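You operate a simulated robot arm through the tools that you are given. There is no shell and no other tool.

You run a simulated robot arm. Do the job below in one go: nothing can be reset, and whatever is moved stays where it is left.

Task
Press the sleeve home on the white cable plug.
Fine: plug in the press tray, tray in, latch at HOLD, push the pad, free the latch, tray out; leave the other plugs. Set down upright: what you pick out.

Only the result counts: the job must be done as asked and must still hold three seconds after the hand-in. Knocking over, shifting, dropping, spilling or breaking anything else fails it.

Robot
A 7-joint arm with a two-finger parallel gripper, fixed in place. Base frame: the origin is on the floor under the middle of its stand, x ahead of it, y to its left, z up; the work surface is at about z = 820. Units: mm, rad, N and s.
It reaches about 1479 mm from its shoulder. Its first joint turns from -2.897 to 2.897 rad. Payload 4.4 kg.
Tool frame: the origin (TCP) lies between the finger pads and is the grasp point; the fingertips stand 23 mm ahead of it; z points along the fingers, y is the line along which they close. Largest opening 94 mm; finger width 38, thickness 10; the body of the gripper, 54 by 96 mm, starts 39 mm behind the TCP.
Orientation is that of the tool frame in the base frame, as a unit quaternion [w, x, y, z]. With the fingers straight down and closing along the base's y, the tool's x points along the base's -x, its y along +y and its z along -z.

Tools
- The arm moves only by the tool send_rows. Its argument "commands" is a list that holds one entry, the list of rows, each a list of 6 numbers: the shift along the tool's x, y, z in mm, then the turn, a rotation vector about the tool's x, y, z in rad. In form: [[[tx, ty, tz, rx, ry, rz], ...]]. A call has 1 to 20 rows; each row shifts and turns the commanded pose from where the row before left it, along the tool's axes as they then stand. "hand" is the opening, from 0 (shut) to 1 (fully open), set as the call begins (left out, the last holds). A row lasts 0.2 s, in which the tool goes at most 50 mm and 0.15 rad; a call with a longer step from one row to the next is refused whole, and so is a gripper value outside its range. Where a pose cannot be reached the arm comes as near as it can. A force on the tool above 40 N (or 10 N above the force at the start of the call, whichever is more), or a blocked arm, ends the call early, and 0.2 s more pass. The fingers move at their own pace (about 72 mm/s each) and stop on an object; they squeeze with about 34 N. The grip force told is the motor's: it shows also when the fingers shut on nothing. Time passes only in rows, and 0.2 s behind the last, so rows that do not move let the fingers close. It gives the time, the measured TCP pose, the force on the tool (base axes), the opening and the grip force at its end, in the units of the frame above (readings bear some noise), with the torque about the TCP (base axes, N m) and any sound that the robot's microphone picked up.
- Cameras (640 x 400 px; columns grow to the right, rows downward): "scene" is fixed at [219.8, 651.6, 1371.5]; the picture's right is [-0.73, -0.68, 0.00], its down [-0.23, 0.24, -0.94] and it looks along [0.64, -0.69, -0.33] (base axes); focal length 372 px, centre (320, 200). "wrist" rides on the gripper at [86, 16, -74] in the tool frame; the picture's right is [-0.18, 0.98, 0.00], its down [-0.58, -0.11, -0.81] and it looks along [-0.79, -0.15, 0.59] (tool axes); focal length 243 px, centre (320, 200). There is no depth. A picture from a camera that has moved, and an enlarged one, comes with that camera's place and axes in the base frame and with its lens.
- grab_frame(camera): a new picture of that camera. The clock stands still meanwhile.
- zoom(camera, box): a new picture of the part [left, top, right, bottom] of that camera's present view, enlarged. The clock stands still meanwhile.
- job_done(): hands the job in; it is judged then, once.

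Places have to be worked out from the pictures, the camera data and where the tool is seen. Open the gripper and draw the arm clear of the work before you hand the job in, unless the task says otherwise.

The tools are called after "Call:" by a JSON object that holds its "op" and its "data". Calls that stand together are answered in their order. send_rows: Moves the arm, as the interface text tells. Its arguments: {"type":"object","properties":{"commands":{"type":"array","items":{"type":"array","items":{"type":"array","items":{"type":"number"}}}},"hand":{"type":"number"}},"required":["commands"]} The other tools are called the same way: grab_frame (camera) takes a picture; zoom (camera, box) takes an enlarged picture of a part of a camera's view; job_done () hands the job in.

At the start:

```text
t: 0.0
tcp_pos: [799.8, 203.2, 1206.3]
tool_rot: [0.0, 0.0, 1.0, 0.0]
contact_force: [0.3, 0.0, -0.6]
torque: [0.03, -0.01, -0.01]
grip_width: 93.9
gripper_force: 0.0
```

scene: 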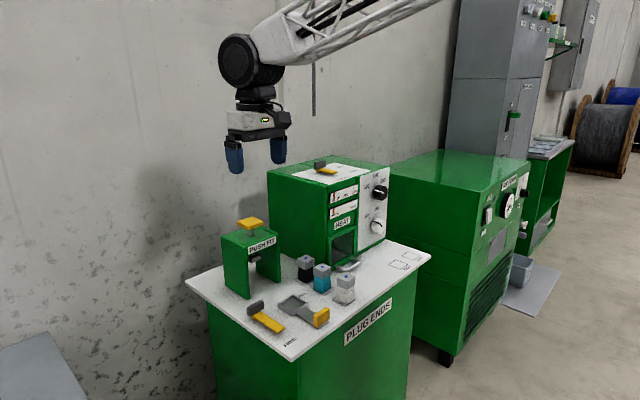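
wrist: 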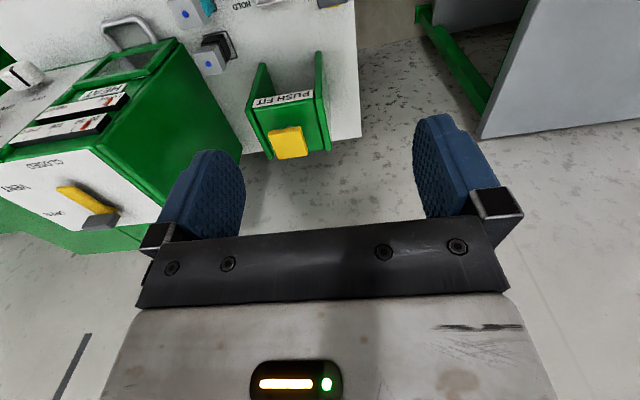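

I'll look closer at the bench before moving: the press, the tray, the latch lever and the three plugs.

Call:
{"op": "zoom", "data": {"camera": "scene", "box": [180, 200, 440, 362]}}

Call:
{"op": "zoom", "data": {"camera": "scene", "box": [210, 210, 310, 272]}}

Call:
{"op": "zoom", "data": {"camera": "scene", "box": [240, 245, 370, 326]}}

Call:
{"op": "zoom", "data": {"camera": "wrist", "box": [160, 0, 380, 160]}}

```text
2.46 times, centred on (310, 281) of scene
camera zoom: at [219.8, 651.6, 1371.5], right [-0.73, -0.68, 0.0], down [-0.23, 0.24, -0.94], along [0.64, -0.69, -0.33], focal length 915 px, centre (345, 1)
```

zoom: 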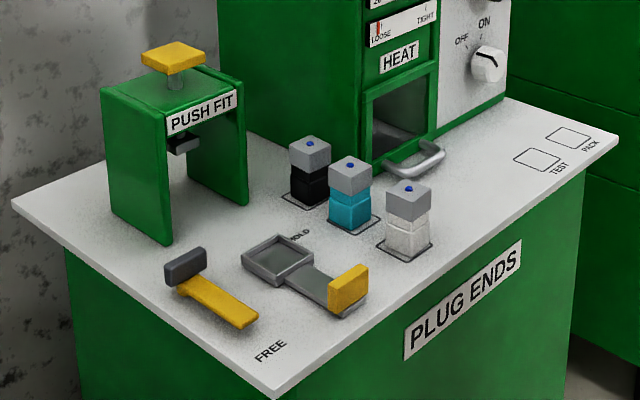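

```text
6.40 times, centred on (260, 241) of scene
camera zoom: at [219.8, 651.6, 1371.5], right [-0.73, -0.68, 0.0], down [-0.23, 0.24, -0.94], along [0.64, -0.69, -0.33], focal length 2379 px, centre (704, -62)
```

zoom: 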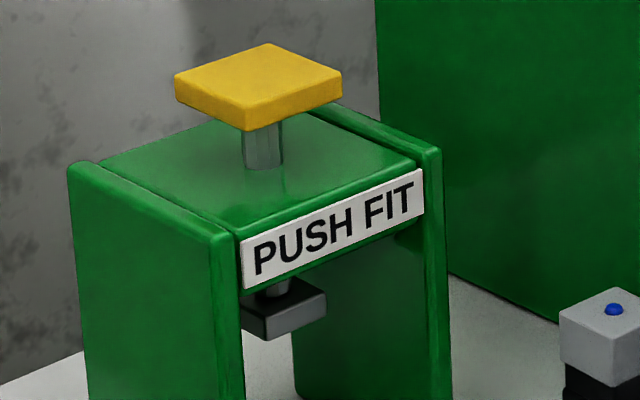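

```text
4.92 times, centred on (305, 286) of scene
camera zoom: at [219.8, 651.6, 1371.5], right [-0.73, -0.68, 0.0], down [-0.23, 0.24, -0.94], along [0.64, -0.69, -0.33], focal length 1830 px, centre (394, -221)
```

zoom: 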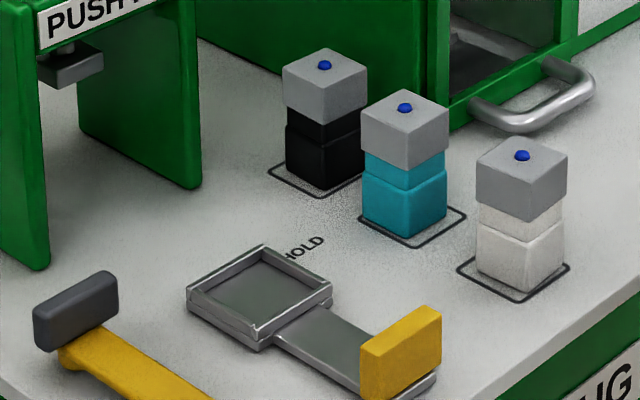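

```text
2.50 times, centred on (270, 80) of wrist
camera zoom: at [713.4, 219.5, 1279.8], right [0.18, 0.98, 0.0], down [0.58, -0.11, 0.81], along [0.79, -0.15, -0.59], focal length 606 px, centre (445, 500)
```

zoom: 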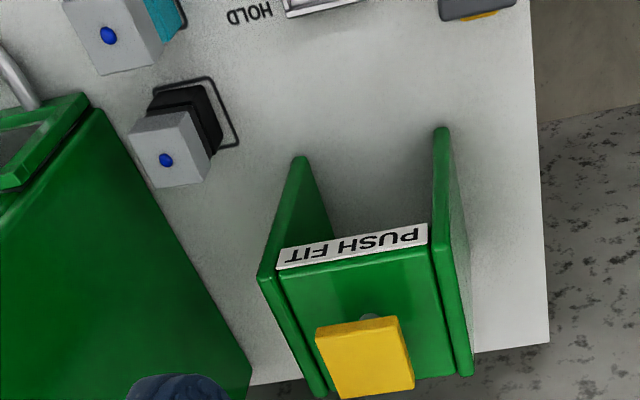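

The press opens toward the robot (front at x≈907, y≈76–179), the tray pocket is around (798,128) and the white plug around (727,16). I need a closer look at the lever and tray handle to learn where the lever pivots.

Call:
{"op": "zoom", "data": {"camera": "scene", "box": [236, 286, 346, 356]}}

Call:
{"op": "zoom", "data": {"camera": "scene", "box": [285, 250, 375, 306]}}

Call:
{"op": "zoom", "data": {"camera": "scene", "box": [300, 155, 440, 280]}}

```text
5.71 times, centred on (291, 321) of scene
camera zoom: at [219.8, 651.6, 1371.5], right [-0.73, -0.68, 0.0], down [-0.23, 0.24, -0.94], along [0.64, -0.69, -0.33], focal length 2124 px, centre (486, -491)
```

zoom: 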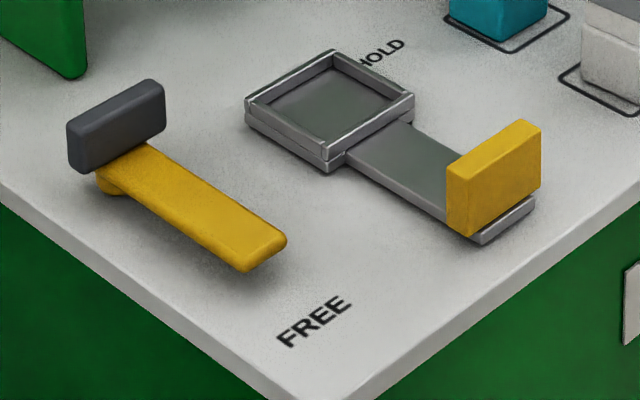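

```text
7.11 times, centred on (330, 278) of scene
camera zoom: at [219.8, 651.6, 1371.5], right [-0.73, -0.68, 0.0], down [-0.23, 0.24, -0.94], along [0.64, -0.69, -0.33], focal length 2643 px, centre (249, -355)
```

zoom: 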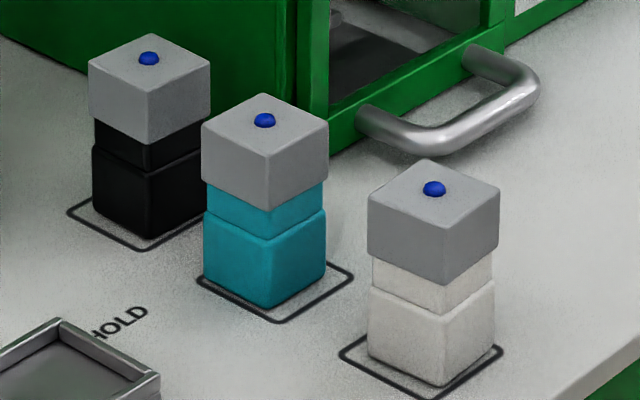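

```text
3.20 times, centred on (370, 218) of scene
camera zoom: at [219.8, 651.6, 1371.5], right [-0.73, -0.68, 0.0], down [-0.23, 0.24, -0.94], along [0.64, -0.69, -0.33], focal length 1189 px, centre (160, 144)
```

zoom: 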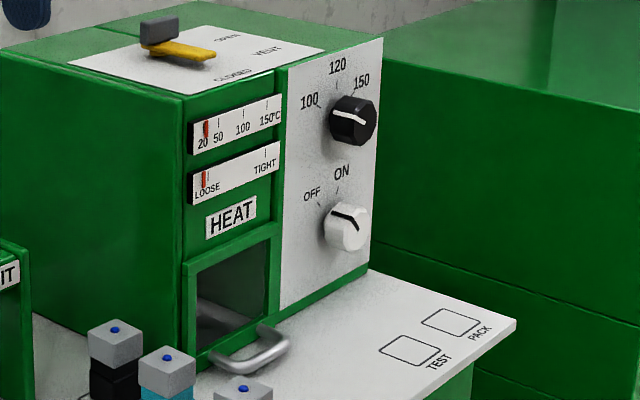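

The lever's yellow bar points toward FREE and its pivot is near (832,218), so it swings from −x to −y for HOLD. The tray runs along +x at y≈128 into the press. I'll back off toward the robot so the wrist camera gets a close look at the white plug.

Call:
{"op": "send_rows", "data": {"commands": [[[24.9, -17.9, 31.1, 0, 0, 0], [24.9, -17.9, 31.1, 0, 0, 0], [24.9, -17.9, 31.1, 0, 0, 0], [24.9, -17.9, 31.1, 0, 0, 0], [24.9, -17.9, 31.1, 0, 0, 0], [24.9, -17.9, 31.1, 0, 0, 0], [24.9, -17.9, 31.1, 0, 0, 0], [24.9, -17.9, 31.1, 0, 0, 0], [24.9, -17.9, 31.1, 0, 0, 0], [0, 0, 0, 0, 0, 0]]], "hand": 1}}

Call:
{"op": "grab_frame", "data": {"camera": "wrist"}}

Call:
{"op": "grab_frame", "data": {"camera": "scene"}}

```text
t: 2.2
tcp_pos: [575.3, 40.0, 924.6]
tool_rot: [0.0, 0.001, 1.0, 0.0]
contact_force: [-0.6, 0.5, 0.9]
torque: [0.01, 0.02, 0.01]
grip_width: 93.8
gripper_force: 0.0
```

```text
taken
camera wrist: at [489.8, 57.1, 999.0], right [0.18, 0.98, 0.0], down [0.58, -0.11, 0.81], along [0.79, -0.15, -0.59], focal length 243 px, centre (320, 200)
```

wrist: 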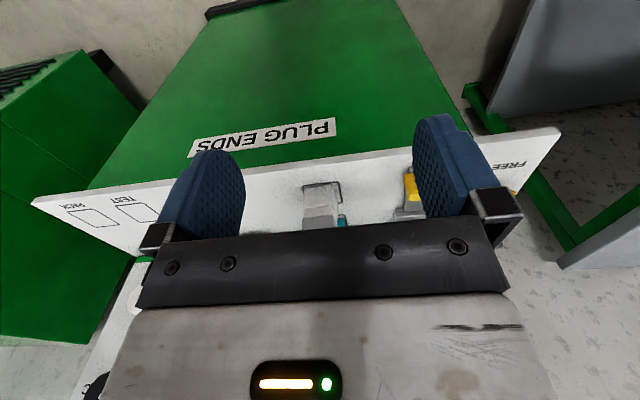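

```text
taken
```

scene: 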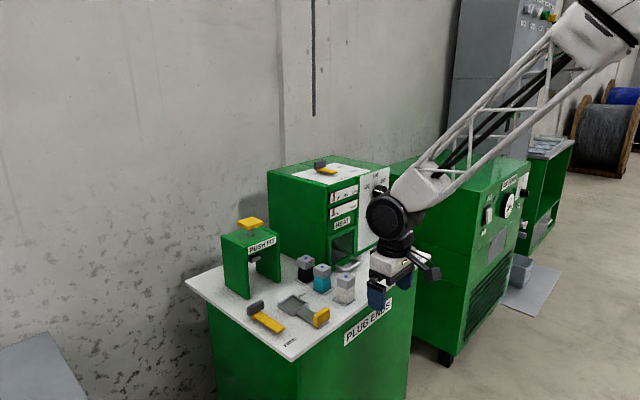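

The hand hides the lower half of the wrist view, so objects show only in the upper rows. I'll raise and move forward so the white plug sits in the clear part of the picture.

Call:
{"op": "send_rows", "data": {"commands": [[[-28.7, -3.7, -31.3, 0, 0, 0], [-28.7, -3.7, -31.3, 0, 0, 0], [-28.7, -3.7, -31.3, 0, 0, 0], [-28.7, -3.7, -31.3, 0, 0, 0], [0, 0, 0, 0, 0, 0]]]}}

Call:
{"op": "grab_frame", "data": {"camera": "wrist"}}

Call:
{"op": "zoom", "data": {"camera": "wrist", "box": [220, 0, 460, 150]}}

```text
t: 3.4
tcp_pos: [689.5, 25.7, 1052.1]
tool_rot: [0.0, 0.0, 1.0, -0.001]
contact_force: [-1.0, 0.7, -0.5]
torque: [0.0, 0.02, 0.01]
grip_width: 93.7
gripper_force: 0.0
```

```text
taken
camera wrist: at [602.7, 42.6, 1126.8], right [0.18, 0.98, 0.0], down [0.58, -0.11, 0.81], along [0.79, -0.15, -0.59], focal length 243 px, centre (320, 200)
```

wrist: 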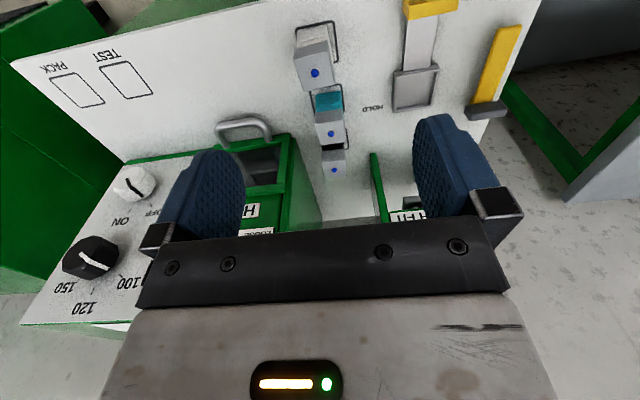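

```text
2.67 times, centred on (340, 75) of wrist
camera zoom: at [602.7, 42.6, 1126.8], right [0.18, 0.98, 0.0], down [0.58, -0.11, 0.81], along [0.79, -0.15, -0.59], focal length 647 px, centre (267, 533)
```

zoom: 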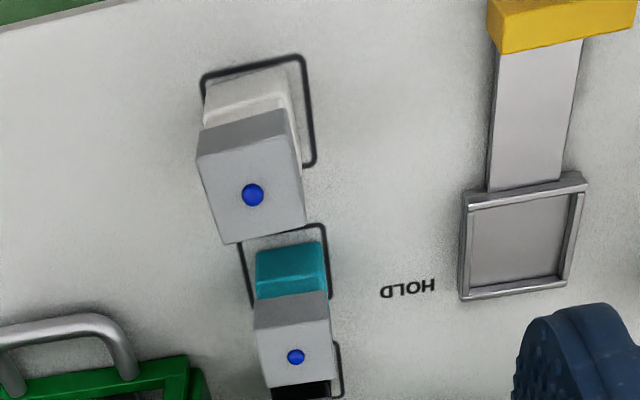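

The wrist view now shows all three plugs, the tray and HOLD. I'll enlarge the white plug and the tray to compare the sleeve width with the body width and fix their positions.

Call:
{"op": "zoom", "data": {"camera": "wrist", "box": [285, 15, 350, 95]}}

Call:
{"op": "zoom", "data": {"camera": "wrist", "box": [380, 0, 530, 125]}}

Call:
{"op": "zoom", "data": {"camera": "scene", "box": [280, 180, 440, 310]}}

```text
5.00 times, centred on (318, 55) of wrist
camera zoom: at [602.7, 42.6, 1126.8], right [0.18, 0.98, 0.0], down [0.58, -0.11, 0.81], along [0.79, -0.15, -0.59], focal length 1213 px, centre (332, 925)
```

zoom: 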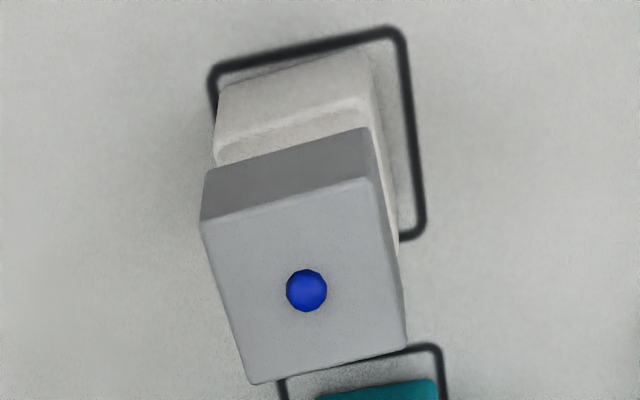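

```text
3.20 times, centred on (455, 62) of wrist
camera zoom: at [602.7, 42.6, 1126.8], right [0.18, 0.98, 0.0], down [0.58, -0.11, 0.81], along [0.79, -0.15, -0.59], focal length 776 px, centre (-112, 640)
```

zoom: 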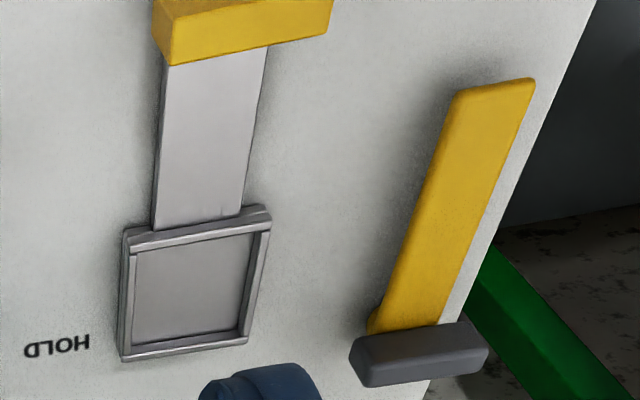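

```text
3.08 times, centred on (360, 245) of scene
camera zoom: at [219.8, 651.6, 1371.5], right [-0.73, -0.68, 0.0], down [-0.23, 0.24, -0.94], along [0.64, -0.69, -0.33], focal length 1144 px, centre (197, 62)
```

zoom: 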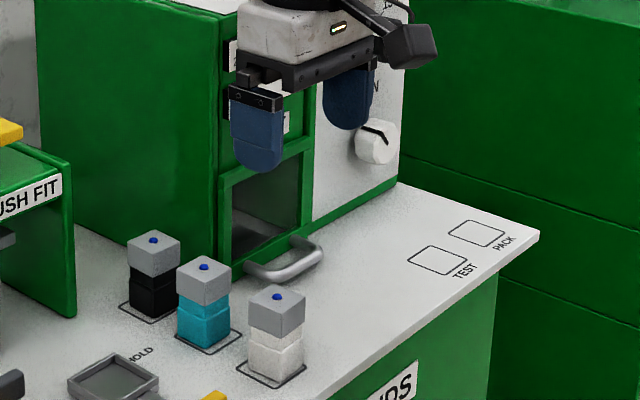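

The sleeve (~34 mm) is barely wider than the body (~33 mm), and wrist geometry puts the white plug at about (719,16). I'll move above it at z≈940 with the hand open and check the alignment.

Call:
{"op": "send_rows", "data": {"commands": [[[-9.8, -3.2, 37.3, 0, 0, 0], [-9.8, -3.2, 37.3, 0, 0, 0], [-9.8, -3.2, 37.3, 0, 0, 0], [0, 0, 0, 0, 0, 0]]], "hand": 1}}

Call:
{"op": "grab_frame", "data": {"camera": "wrist"}}

Call:
{"op": "zoom", "data": {"camera": "scene", "box": [280, 220, 400, 310]}}

Call:
{"op": "zoom", "data": {"camera": "wrist", "box": [200, 60, 440, 210]}}

```text
t: 4.4
tcp_pos: [718.0, 18.3, 939.2]
tool_rot: [0.0, 0.0, 1.0, 0.0]
contact_force: [0.1, -0.1, 0.5]
torque: [0.02, -0.02, 0.03]
grip_width: 94.1
gripper_force: 0.0
```

```text
taken
camera wrist: at [631.3, 35.5, 1013.8], right [0.18, 0.98, 0.0], down [0.58, -0.11, 0.81], along [0.79, -0.15, -0.59], focal length 243 px, centre (320, 200)
```

wrist: 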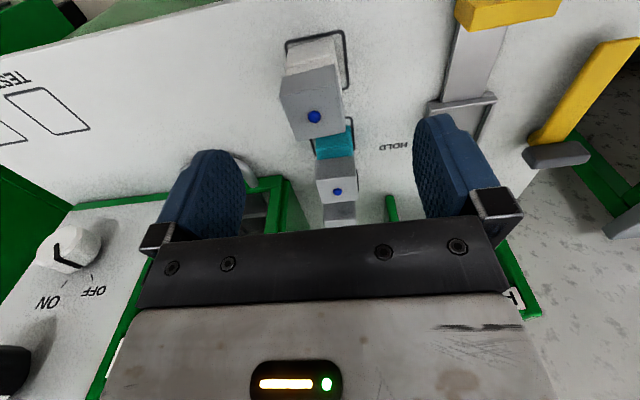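

```text
4.44 times, centred on (340, 265) of scene
camera zoom: at [219.8, 651.6, 1371.5], right [-0.73, -0.68, 0.0], down [-0.23, 0.24, -0.94], along [0.64, -0.69, -0.33], focal length 1652 px, centre (231, -89)
```

zoom: 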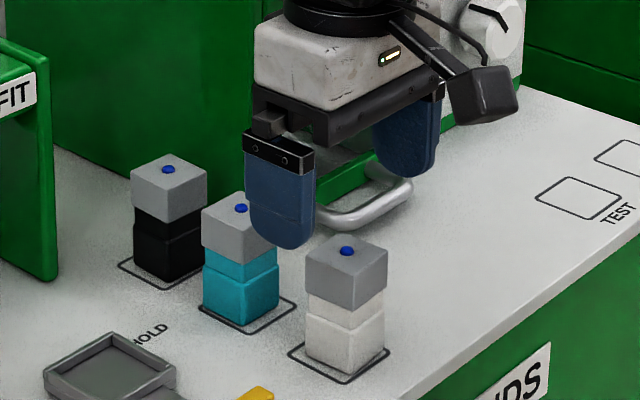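

```text
2.67 times, centred on (320, 135) of wrist
camera zoom: at [631.3, 35.5, 1013.8], right [0.18, 0.98, 0.0], down [0.58, -0.11, 0.81], along [0.79, -0.15, -0.59], focal length 647 px, centre (320, 373)
```

zoom: 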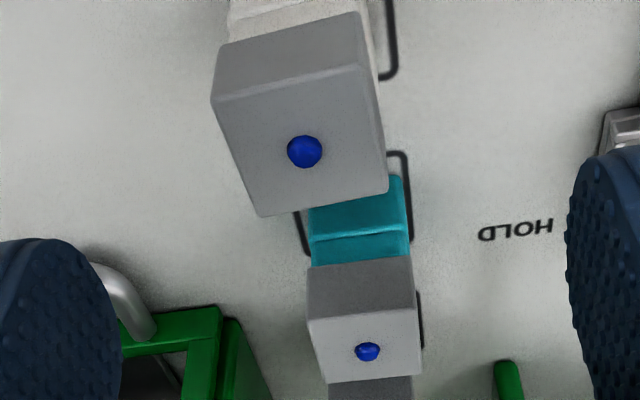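

Both wrist views agree on the plug top at (719, 15.6, 885), and the hand straddles it. I'll descend to TCP z≈860, which puts the fingertips at about 837, and check before closing.

Call:
{"op": "send_rows", "data": {"commands": [[[-1.0, -2.5, 20, 0, 0, 0], [0, 0, 20, 0, 0, 0], [0, 0, 20, 0, 0, 0], [0, 0, 19, 0, 0, 0], [0, 0, 0, 0, 0, 0]]], "hand": 1}}

Call:
{"op": "grab_frame", "data": {"camera": "wrist"}}

Call:
{"op": "zoom", "data": {"camera": "scene", "box": [290, 230, 410, 320]}}

```text
t: 5.6
tcp_pos: [720.8, 14.8, 859.8]
tool_rot: [0.0, -0.001, 1.0, 0.0]
contact_force: [0.0, -0.5, -0.4]
torque: [-0.03, 0.01, 0.03]
grip_width: 94.1
gripper_force: 0.0
```

```text
taken
camera wrist: at [634.5, 32.1, 934.2], right [0.18, 0.98, 0.0], down [0.58, -0.11, 0.81], along [0.79, -0.15, -0.59], focal length 243 px, centre (320, 200)
```

wrist: 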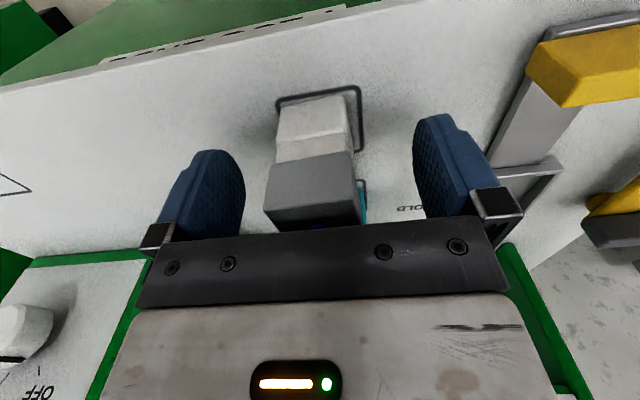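

```text
4.44 times, centred on (350, 275) of scene
camera zoom: at [219.8, 651.6, 1371.5], right [-0.73, -0.68, 0.0], down [-0.23, 0.24, -0.94], along [0.64, -0.69, -0.33], focal length 1652 px, centre (187, -133)
```

zoom: 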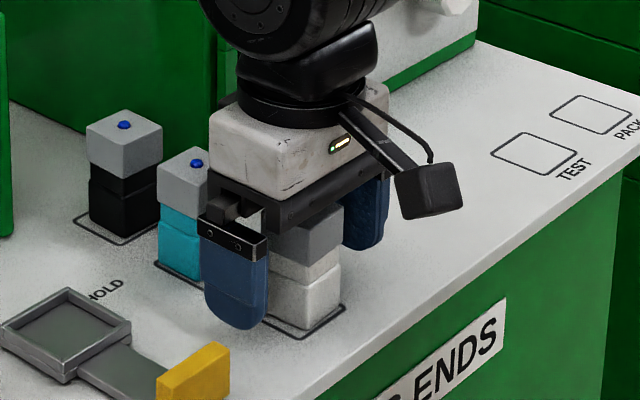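

The plug is centred between the fingers and the readings are quiet. I'll close first to just wider than the plug, then fully onto it.

Call:
{"op": "send_rows", "data": {"commands": [[[0, 0, 0, 0, 0, 0], [0, 0, 0, 0, 0, 0], [0, 0, 0, 0, 0, 0], [0, 0, 0, 0, 0, 0]]], "hand": 0.42}}

Call:
{"op": "grab_frame", "data": {"camera": "wrist"}}

```text
t: 6.6
tcp_pos: [720.6, 14.8, 860.6]
tool_rot: [0.0, 0.0, 1.0, 0.0]
contact_force: [-0.5, 0.7, 0.1]
torque: [0.04, 0.0, 0.02]
grip_width: 39.6
gripper_force: 0.0
```

```text
taken
camera wrist: at [634.4, 32.1, 934.3], right [0.18, 0.98, 0.0], down [0.58, -0.11, 0.81], along [0.79, -0.15, -0.59], focal length 243 px, centre (320, 200)
```

wrist: 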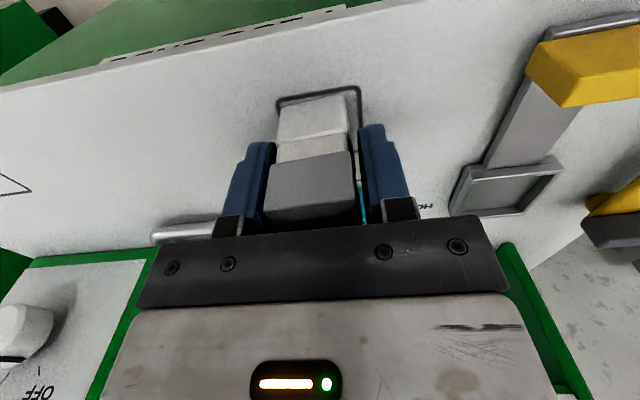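

The fingers bracket the sleeve evenly at 39.6 mm. Now I close fully to grip the plug.

Call:
{"op": "send_rows", "data": {"commands": [[[0, 0, 0, 0, 0, 0], [0, 0, 0, 0, 0, 0], [0, 0, 0, 0, 0, 0]]], "hand": 0}}

Call:
{"op": "zoom", "data": {"camera": "wrist", "box": [220, 70, 420, 240]}}

Call:
{"op": "zoom", "data": {"camera": "scene", "box": [300, 250, 400, 325]}}

```text
t: 7.4
tcp_pos: [720.8, 14.9, 859.0]
tool_rot: [0.0, 0.0, 1.0, 0.0]
contact_force: [0.2, -0.5, -0.2]
torque: [-0.02, 0.01, -0.03]
grip_width: 33.1
gripper_force: 34.4
```

```text
2.35 times, centred on (320, 155) of wrist
camera zoom: at [634.4, 32.1, 934.2], right [0.18, 0.98, 0.0], down [0.58, -0.11, 0.81], along [0.79, -0.15, -0.59], focal length 571 px, centre (320, 306)
```

zoom: 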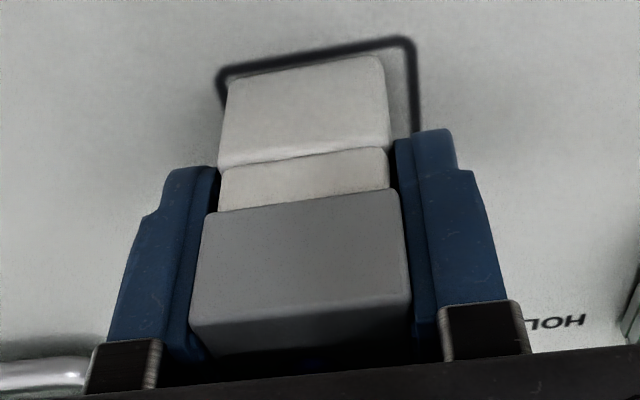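

```text
5.33 times, centred on (350, 288) of scene
camera zoom: at [219.8, 651.6, 1371.5], right [-0.73, -0.68, 0.0], down [-0.23, 0.24, -0.94], along [0.64, -0.69, -0.33], focal length 1982 px, centre (160, -267)
```

zoom: 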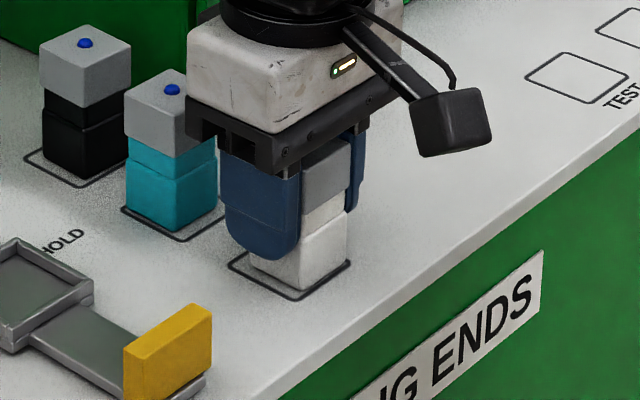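

The grip reads 33.1 mm at 34 N, so I'm holding the sleeve and body. I'll lift only a few millimetres and check that the white body comes up together with the sleeve.

Call:
{"op": "send_rows", "data": {"commands": [[[0, 0, -2, 0, 0, 0], [0, 0, -2, 0, 0, 0], [0, 0, -2, 0, 0, 0], [0, 0, 0, 0, 0, 0]]], "hand": 0}}

Call:
{"op": "zoom", "data": {"camera": "wrist", "box": [220, 70, 420, 240]}}

Call:
{"op": "zoom", "data": {"camera": "scene", "box": [300, 250, 400, 325]}}

```text
t: 8.4
tcp_pos: [720.1, 15.9, 866.1]
tool_rot: [0.0, 0.0, 1.0, 0.0]
contact_force: [-0.5, -0.1, -0.3]
torque: [0.01, -0.01, 0.0]
grip_width: 33.4
gripper_force: 34.0
```

```text
2.35 times, centred on (320, 155) of wrist
camera zoom: at [634.1, 31.7, 939.9], right [0.18, 0.98, 0.0], down [0.58, -0.11, 0.81], along [0.79, -0.15, -0.59], focal length 571 px, centre (320, 306)
```

zoom: 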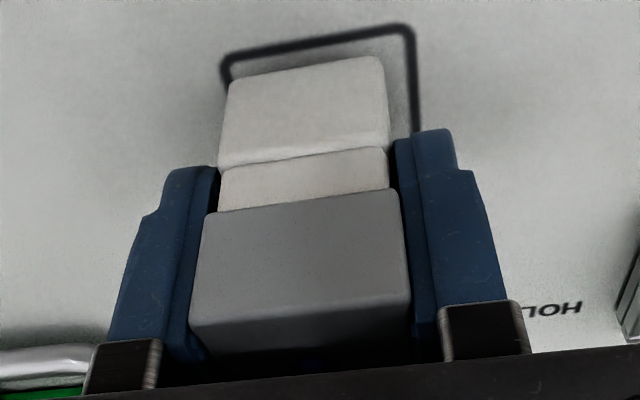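

```text
5.33 times, centred on (350, 288) of scene
camera zoom: at [219.8, 651.6, 1371.5], right [-0.73, -0.68, 0.0], down [-0.23, 0.24, -0.94], along [0.64, -0.69, -0.33], focal length 1982 px, centre (160, -267)
```

zoom: 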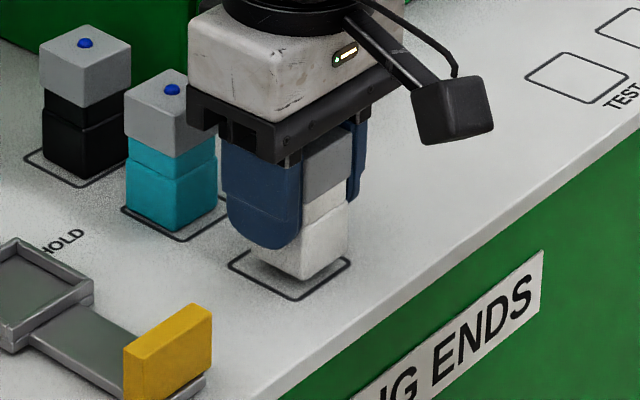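

The body and sleeve rose together, so the grip is sound. I'll lift straight to z≈1000, then move toward the tray but stop short so the wrist camera can see the tray pocket past the plug.

Call:
{"op": "send_rows", "data": {"commands": [[[0, 0, -22.2, 0, 0, 0], [0, 0, -22.2, 0, 0, 0], [0, 0, -22.2, 0, 0, 0], [0, 0, -22.2, 0, 0, 0], [0, 0, -22.2, 0, 0, 0], [0, 0, -22.2, 0, 0, 0], [-8.8, 27, 0, 0, 0, 0], [-8.8, 27, 0, 0, 0, 0], [-8.8, 27, 0, 0, 0, 0], [-8.8, 27, 0, 0, 0, 0], [-8.8, 27, 0, 0, 0, 0], [0, 0, 0, 0, 0, 0]]], "hand": 0}}

Call:
{"op": "grab_frame", "data": {"camera": "wrist"}}

Call:
{"op": "zoom", "data": {"camera": "wrist", "box": [240, 10, 400, 110]}}

Call:
{"op": "zoom", "data": {"camera": "scene", "box": [200, 180, 400, 340]}}

```text
t: 11.0
tcp_pos: [763.5, 149.7, 998.6]
tool_rot: [0.0, -0.001, 1.0, 0.0]
contact_force: [1.0, 0.7, -0.1]
torque: [0.01, -0.04, 0.02]
grip_width: 33.0
gripper_force: 34.4
```

```text
taken
camera wrist: at [677.9, 166.1, 1072.8], right [0.18, 0.98, 0.0], down [0.58, -0.11, 0.81], along [0.79, -0.15, -0.59], focal length 243 px, centre (320, 200)
```

wrist: 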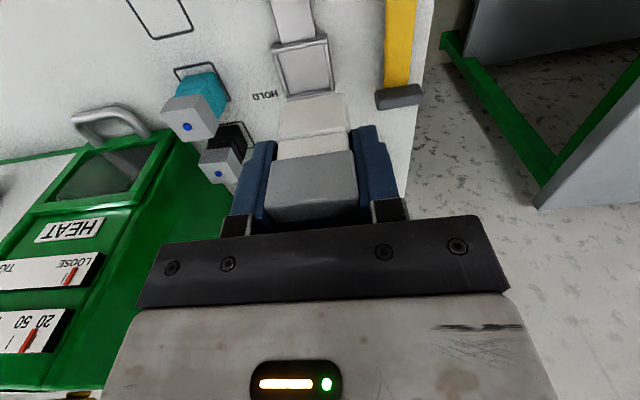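

```text
4.00 times, centred on (320, 60) of wrist
camera zoom: at [677.9, 166.1, 1072.8], right [0.18, 0.98, 0.0], down [0.58, -0.11, 0.81], along [0.79, -0.15, -0.59], focal length 970 px, centre (320, 760)
```

zoom: 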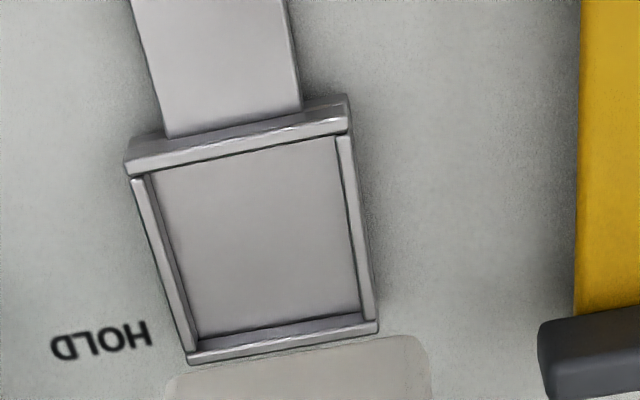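

```text
2.50 times, centred on (300, 260) of scene
camera zoom: at [219.8, 651.6, 1371.5], right [-0.73, -0.68, 0.0], down [-0.23, 0.24, -0.94], along [0.64, -0.69, -0.33], focal length 929 px, centre (370, 50)
```

zoom: 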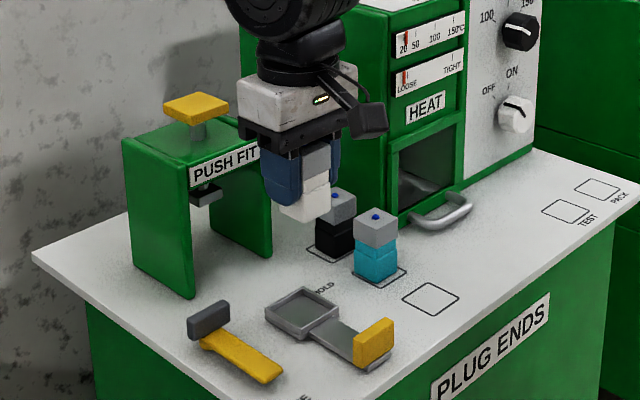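

The tray pocket's inner edges come out at x≈770–815, y≈107.5–152.5, so its centre is about (792.5,130), leaving roughly 6 mm clearance each side. I'll move over it and descend to about 40 mm above the floor, then check.

Call:
{"op": "send_rows", "data": {"commands": [[[-15, -10, 0, 0, 0, 0], [-15, -10, 0, 0, 0, 0], [0, 0, 23, 0, 0, 0], [0, 0, 23, 0, 0, 0], [0, 0, 23, 0, 0, 0], [0, 0, 23, 0, 0, 0], [0, 0, 0, 0, 0, 0]]], "hand": 0}}

Call:
{"op": "grab_frame", "data": {"camera": "wrist"}}

Call:
{"op": "zoom", "data": {"camera": "scene", "box": [220, 230, 360, 330]}}

Call:
{"op": "zoom", "data": {"camera": "wrist", "box": [240, 30, 400, 150]}}

```text
t: 12.6
tcp_pos: [794.4, 129.0, 907.2]
tool_rot: [-0.001, 0.0, 1.0, 0.0]
contact_force: [0.0, -0.4, 0.2]
torque: [-0.01, 0.01, -0.01]
grip_width: 32.9
gripper_force: 33.6
```

```text
taken
camera wrist: at [708.4, 145.3, 981.0], right [0.18, 0.98, 0.0], down [0.58, -0.11, 0.81], along [0.79, -0.15, -0.59], focal length 243 px, centre (320, 200)
```

wrist: 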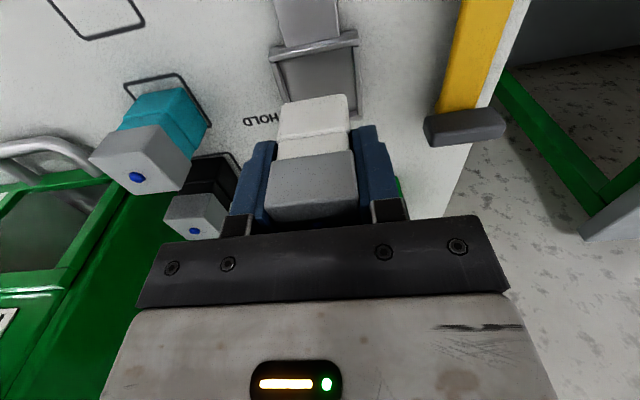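

```text
4.00 times, centred on (290, 280) of scene
camera zoom: at [219.8, 651.6, 1371.5], right [-0.73, -0.68, 0.0], down [-0.23, 0.24, -0.94], along [0.64, -0.69, -0.33], focal length 1487 px, centre (440, -120)
```

zoom: 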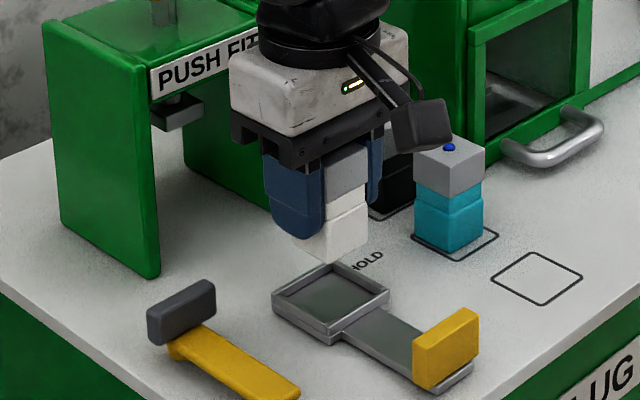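

```text
3.33 times, centred on (320, 90) of wrist
camera zoom: at [708.4, 145.3, 981.0], right [0.18, 0.98, 0.0], down [0.58, -0.11, 0.81], along [0.79, -0.15, -0.59], focal length 809 px, centre (320, 567)
```

zoom: 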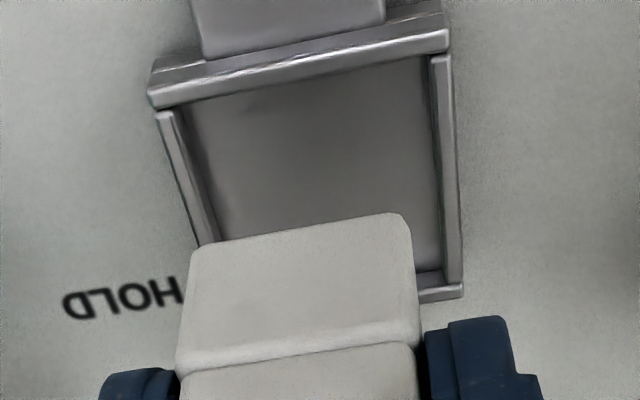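

The closer view confirms the pocket centre at about (792.5,129.8), and the plug hangs at about (793,129.4). I'll descend 32 mm, then check the alignment again just above the rim.

Call:
{"op": "send_rows", "data": {"commands": [[[0.3, 0.4, 8, 0, 0, 0], [0, 0, 8, 0, 0, 0], [0, 0, 8, 0, 0, 0], [0, 0, 8, 0, 0, 0], [0, 0, 0, 0, 0, 0]]], "hand": 0}}

Call:
{"op": "zoom", "data": {"camera": "scene", "box": [230, 255, 350, 330]}}

Call:
{"op": "zoom", "data": {"camera": "wrist", "box": [240, 30, 400, 150]}}

```text
t: 13.8
tcp_pos: [794.7, 131.7, 875.2]
tool_rot: [0.0, 0.0, 1.0, 0.0]
contact_force: [0.2, -0.3, -1.0]
torque: [0.02, 0.01, 0.01]
grip_width: 33.0
gripper_force: 34.2
```

```text
5.33 times, centred on (290, 292) of scene
camera zoom: at [219.8, 651.6, 1371.5], right [-0.73, -0.68, 0.0], down [-0.23, 0.24, -0.94], along [0.64, -0.69, -0.33], focal length 1982 px, centre (480, -293)
```

zoom: 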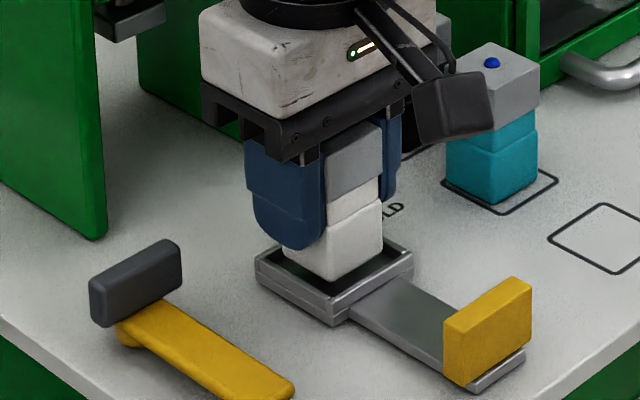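

```text
3.33 times, centred on (320, 90) of wrist
camera zoom: at [708.0, 147.2, 949.2], right [0.18, 0.98, 0.0], down [0.58, -0.11, 0.81], along [0.79, -0.15, -0.59], focal length 809 px, centre (320, 567)
```

zoom: 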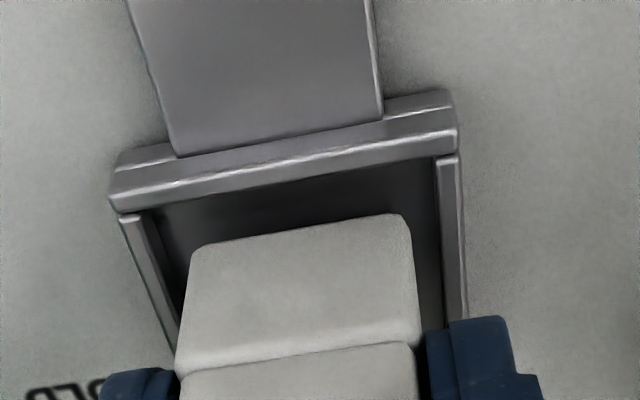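

The plug is directly over the pocket with slightly more gap on the left and near sides. I'll nudge about 1 mm and lower gently until I feel the floor.

Call:
{"op": "send_rows", "data": {"commands": [[[0.8, -0.8, 2, 0, 0, 0], [0, 0, 2, 0, 0, 0], [0, 0, 2, 0, 0, 0], [0, 0, 1, 0, 0, 0], [0, 0, 0, 0, 0, 0]]], "hand": 0}}

Call:
{"op": "zoom", "data": {"camera": "scene", "box": [250, 265, 330, 325]}}

Call:
{"op": "zoom", "data": {"camera": "wrist", "box": [240, 30, 400, 150]}}

```text
t: 15.0
tcp_pos: [793.4, 129.6, 867.5]
tool_rot: [0.001, 0.0, 1.0, 0.0]
contact_force: [0.5, 1.7, 4.7]
torque: [0.07, 0.03, -0.01]
grip_width: 33.1
gripper_force: 34.0
```

```text
6.67 times, centred on (290, 295) of scene
camera zoom: at [219.8, 651.6, 1371.5], right [-0.73, -0.68, 0.0], down [-0.23, 0.24, -0.94], along [0.64, -0.69, -0.33], focal length 2478 px, centre (520, -433)
```

zoom: 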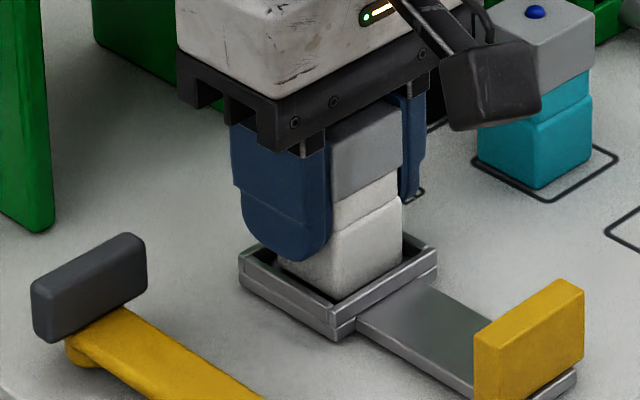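

```text
3.33 times, centred on (320, 90) of wrist
camera zoom: at [707.5, 145.5, 942.1], right [0.18, 0.98, 0.0], down [0.58, -0.11, 0.81], along [0.79, -0.15, -0.59], focal length 809 px, centre (320, 567)
```

zoom: 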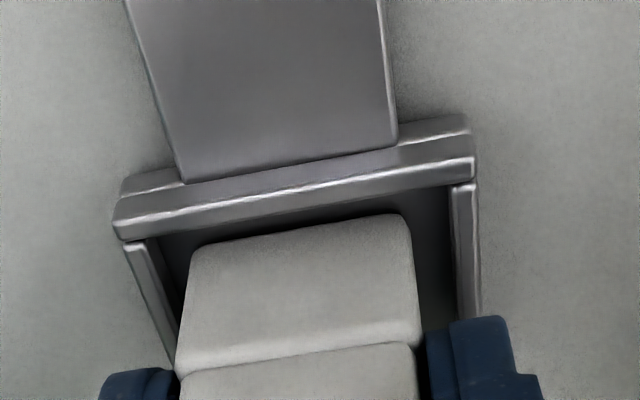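

A 4.7 N upward force appeared at TCP z≈868, so the plug is touching the tray floor. I'll enlarge to confirm it is inside the rim and not on top of it.

Call:
{"op": "zoom", "data": {"camera": "scene", "box": [272, 285, 312, 312]}}

Call:
{"op": "zoom", "data": {"camera": "wrist", "box": [260, 60, 370, 140]}}

```text
14.81 times, centred on (292, 298) of scene
camera zoom: at [219.8, 651.6, 1371.5], right [-0.73, -0.68, 0.0], down [-0.23, 0.24, -0.94], along [0.64, -0.69, -0.33], focal length 5506 px, centre (735, -1259)
```

zoom: 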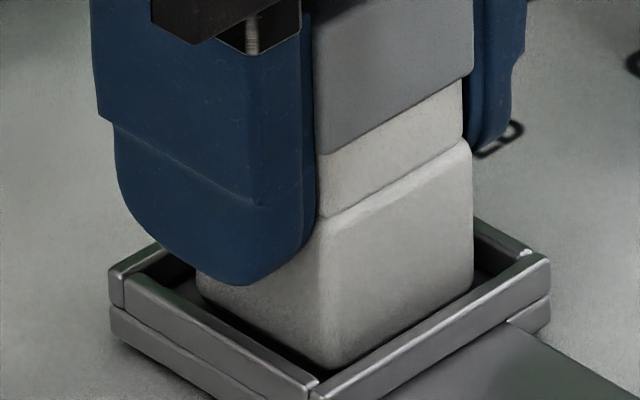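

```text
5.00 times, centred on (315, 100) of wrist
camera zoom: at [707.5, 145.5, 942.1], right [0.18, 0.98, 0.0], down [0.58, -0.11, 0.81], along [0.79, -0.15, -0.59], focal length 1213 px, centre (345, 700)
```

zoom: 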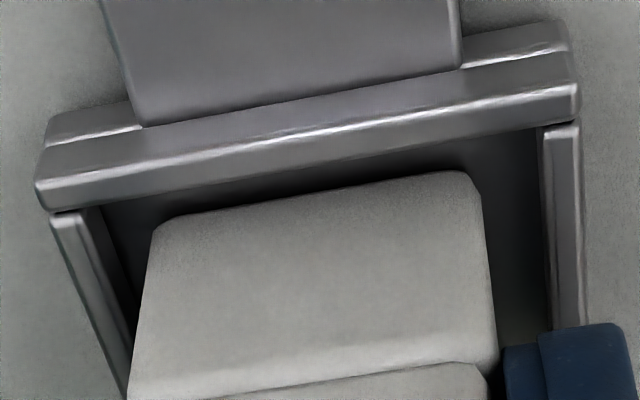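

The plug's base is inside the rim with clearance all round. I'll open the fingers, let it settle, then lift straight up clear of it.

Call:
{"op": "send_rows", "data": {"commands": [[[0, 0, 0, 0, 0, 0], [0, 0, 0, 0, 0, 0], [0, 0, 0, 0, 0, 0], [0, 0, -15, 0, 0, 0], [0, 0, -25, 0, 0, 0], [0, 0, -40, 0, 0, 0], [0, 0, -40, 0, 0, 0], [0, 0, 0, 0, 0, 0]]], "hand": 0.7}}

Call:
{"op": "grab_frame", "data": {"camera": "wrist"}}

Call:
{"op": "zoom", "data": {"camera": "scene", "box": [220, 220, 360, 330]}}

```text
t: 16.8
tcp_pos: [793.3, 128.6, 987.8]
tool_rot: [0.0, 0.0, 1.0, -0.001]
contact_force: [-0.7, 0.4, -0.1]
torque: [-0.04, 0.02, 0.01]
grip_width: 65.7
gripper_force: 0.0
```

```text
taken
camera wrist: at [706.6, 145.5, 1062.0], right [0.18, 0.98, 0.0], down [0.58, -0.11, 0.81], along [0.79, -0.15, -0.59], focal length 243 px, centre (320, 200)
```

wrist: 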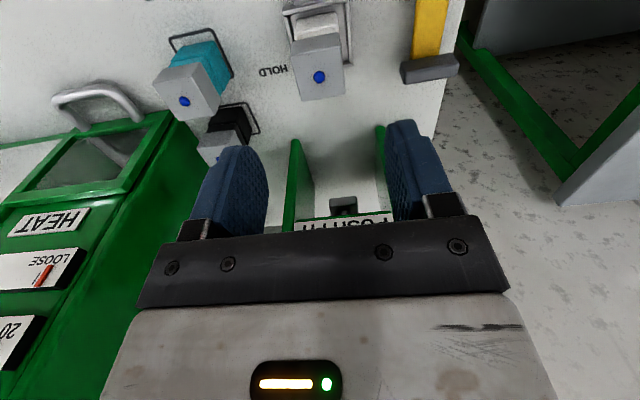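

```text
3.64 times, centred on (290, 275) of scene
camera zoom: at [219.8, 651.6, 1371.5], right [-0.73, -0.68, 0.0], down [-0.23, 0.24, -0.94], along [0.64, -0.69, -0.33], focal length 1352 px, centre (429, -73)
```

zoom: 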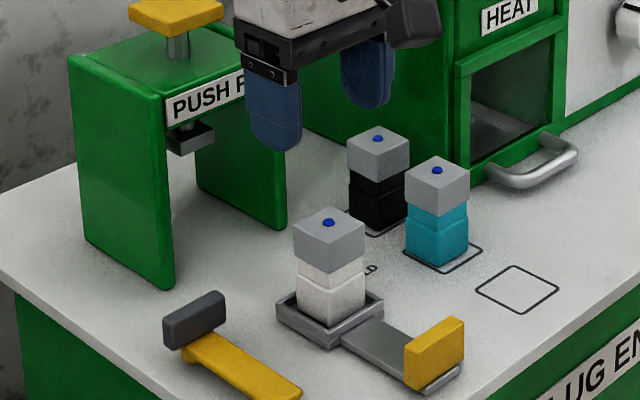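

The white plug now stands upright in the tray. Next I'll back off toward −x to see the yellow tray handle and measure it for a side grip.

Call:
{"op": "send_rows", "data": {"commands": [[[38, 0, 0, 0, 0, 0], [38, 0, 0, 0, 0, 0], [38, 0, 0, 0, 0, 0], [38, 0, 0, 0, 0, 0], [0, 0, 0, 0, 0, 0]]], "hand": 0.7}}

Call:
{"op": "grab_frame", "data": {"camera": "wrist"}}

Call:
{"op": "zoom", "data": {"camera": "wrist", "box": [250, 40, 450, 190]}}

Call:
{"op": "zoom", "data": {"camera": "scene", "box": [200, 210, 360, 330]}}

```text
t: 18.0
tcp_pos: [639.6, 130.4, 990.1]
tool_rot: [-0.001, 0.0, 1.0, 0.0]
contact_force: [0.1, 0.0, -0.7]
torque: [0.02, 0.0, -0.02]
grip_width: 66.0
gripper_force: 0.0
```

```text
taken
camera wrist: at [553.9, 147.2, 1064.2], right [0.18, 0.98, 0.0], down [0.58, -0.11, 0.81], along [0.79, -0.15, -0.59], focal length 243 px, centre (320, 200)
```

wrist: 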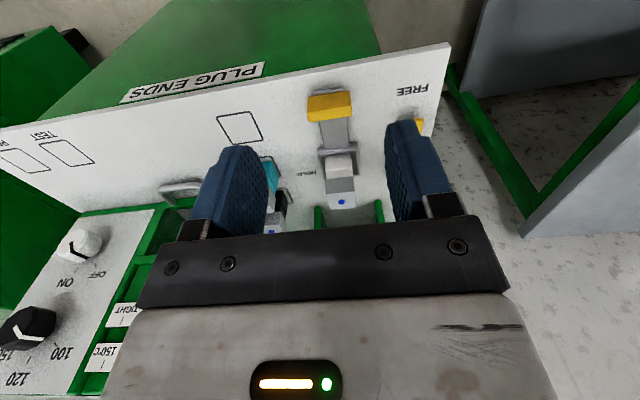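

```text
2.67 times, centred on (350, 115) of wrist
camera zoom: at [553.9, 147.2, 1064.2], right [0.18, 0.98, 0.0], down [0.58, -0.11, 0.81], along [0.79, -0.15, -0.59], focal length 647 px, centre (240, 427)
```

zoom: 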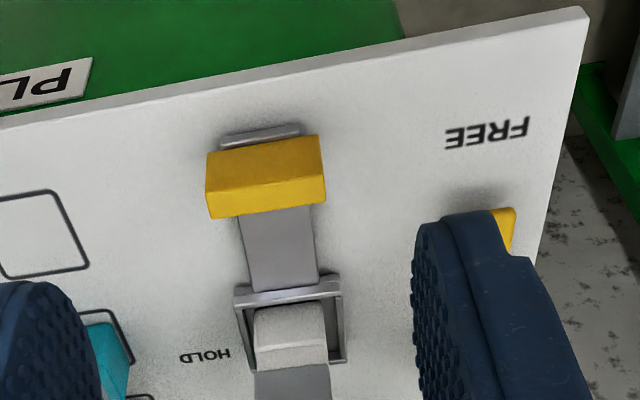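

```text
3.33 times, centred on (280, 270) of scene
camera zoom: at [219.8, 651.6, 1371.5], right [-0.73, -0.68, 0.0], down [-0.23, 0.24, -0.94], along [0.64, -0.69, -0.33], focal length 1239 px, centre (453, -33)
```

zoom: 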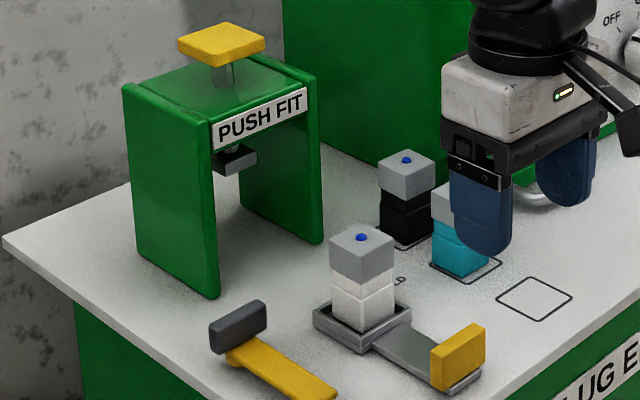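

The handle spans x≈688–700, y≈110–152 with its top near z≈858. I'll come down over it with the hand open to 66 mm, stopping at TCP z≈862.

Call:
{"op": "send_rows", "data": {"commands": [[[-27.2, 0.3, 15, 0, 0, 0], [-27.2, 0.3, 15, 0, 0, 0], [0, 0, 30, 0, 0, 0], [0, 0, 30, 0, 0, 0], [0, 0, 19, 0, 0, 0], [0, 0, 19, 0, 0, 0], [0, 0, 0, 0, 0, 0]]], "hand": 0.7}}

Call:
{"op": "grab_frame", "data": {"camera": "wrist"}}

Call:
{"op": "zoom", "data": {"camera": "scene", "box": [250, 250, 370, 340]}}

```text
t: 19.6
tcp_pos: [694.8, 130.9, 861.5]
tool_rot: [0.0, 0.0, 1.0, 0.0]
contact_force: [0.2, 0.6, -0.3]
torque: [-0.01, -0.01, -0.03]
grip_width: 65.8
gripper_force: 0.0
```

```text
taken
camera wrist: at [609.3, 147.9, 935.5], right [0.18, 0.98, 0.0], down [0.58, -0.11, 0.81], along [0.79, -0.15, -0.59], focal length 243 px, centre (320, 200)
```

wrist: 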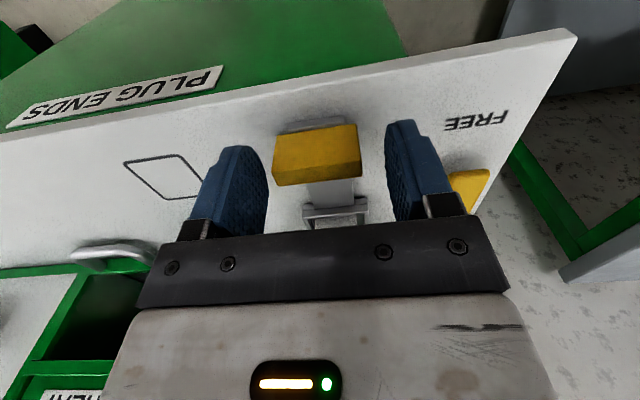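

```text
4.44 times, centred on (310, 295) of scene
camera zoom: at [219.8, 651.6, 1371.5], right [-0.73, -0.68, 0.0], down [-0.23, 0.24, -0.94], along [0.64, -0.69, -0.33], focal length 1652 px, centre (364, -222)
```

zoom: 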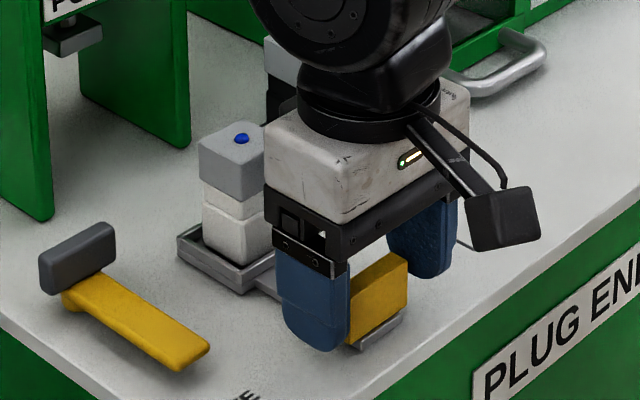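

The handle sits centrally between the fingers. I'll close on it and confirm the grip before moving the tray.

Call:
{"op": "send_rows", "data": {"commands": [[[0, 0, 0, 0, 0, 0], [0, 0, 0, 0, 0, 0], [0, 0, 0, 0, 0, 0], [0, 0, 0, 0, 0, 0]]], "hand": 0.3}}

Call:
{"op": "zoom", "data": {"camera": "wrist", "box": [220, 90, 420, 240]}}

```text
t: 20.4
tcp_pos: [695.2, 130.0, 861.0]
tool_rot: [0.0, 0.001, 1.0, -0.002]
contact_force: [0.9, -10.1, -1.8]
torque: [-0.07, -0.43, 0.28]
grip_width: 43.8
gripper_force: 45.4
stopped in row 3: the force on the tool passed its limit at 42 N (the readings are from after the stop); the commanded pose is now the measured one
```

```text
2.67 times, centred on (320, 165) of wrist
camera zoom: at [609.2, 146.5, 935.5], right [0.18, 0.98, 0.0], down [0.58, -0.11, 0.81], along [0.79, -0.15, -0.59], focal length 647 px, centre (320, 293)
```

zoom: 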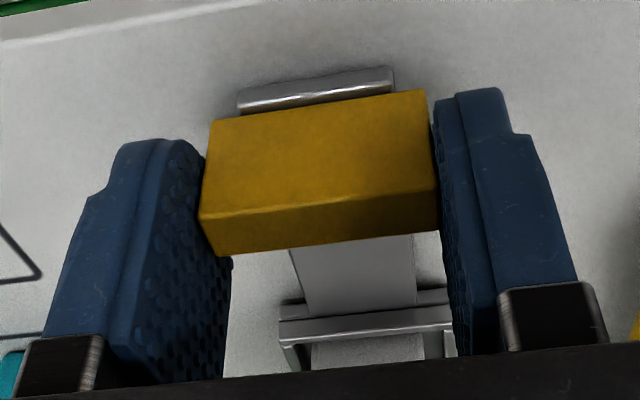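

The handle touched one finger first, giving about 10 N of side load, so it lies slightly toward −y. I'll shift 1 mm that way to centre the grip.

Call:
{"op": "send_rows", "data": {"commands": [[[0, -0.5, 0, 0, 0, 0], [0, -0.5, 0, 0, 0, 0], [0, 0, 0, 0, 0, 0]]], "hand": 0.3}}

Call:
{"op": "zoom", "data": {"camera": "scene", "box": [250, 250, 370, 340]}}

```text
t: 21.2
tcp_pos: [695.1, 128.9, 860.9]
tool_rot: [0.0, 0.001, 1.0, 0.0]
contact_force: [-0.3, 22.0, -2.2]
torque: [0.59, 0.64, -0.45]
grip_width: 43.7
gripper_force: 44.9
```

```text
4.44 times, centred on (310, 295) of scene
camera zoom: at [219.8, 651.6, 1371.5], right [-0.73, -0.68, 0.0], down [-0.23, 0.24, -0.94], along [0.64, -0.69, -0.33], focal length 1652 px, centre (364, -222)
```

zoom: 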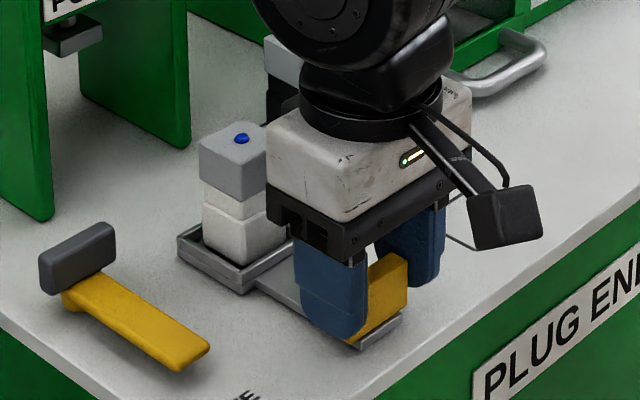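

The side load flipped to +22 N, so the centre is about 0.7 mm back. I'll correct that, then check the load.

Call:
{"op": "send_rows", "data": {"commands": [[[0, 0.35, 0, 0, 0, 0], [0, 0.33, 0, 0, 0, 0], [0, 0, 0, 0, 0, 0]]], "hand": 0.3}}

```text
t: 22.0
tcp_pos: [695.5, 130.7, 862.0]
tool_rot: [0.001, 0.0, 1.0, 0.0]
contact_force: [-0.6, 20.2, 0.3]
torque: [0.23, 0.18, 0.49]
grip_width: 43.7
gripper_force: 44.8
```

The reading may still be settling, so I'll hold still for a moment and read again.

Call:
{"op": "send_rows", "data": {"commands": [[[0, 0, 0, 0, 0, 0], [0, 0, 0, 0, 0, 0], [0, 0, 0, 0, 0, 0]]], "hand": 0.3}}

```text
t: 22.8
tcp_pos: [695.9, 130.1, 860.6]
tool_rot: [0.0, 0.0, 1.0, -0.001]
contact_force: [0.2, 20.2, 1.2]
torque: [0.34, -0.32, 0.19]
grip_width: 43.6
gripper_force: 45.4
```

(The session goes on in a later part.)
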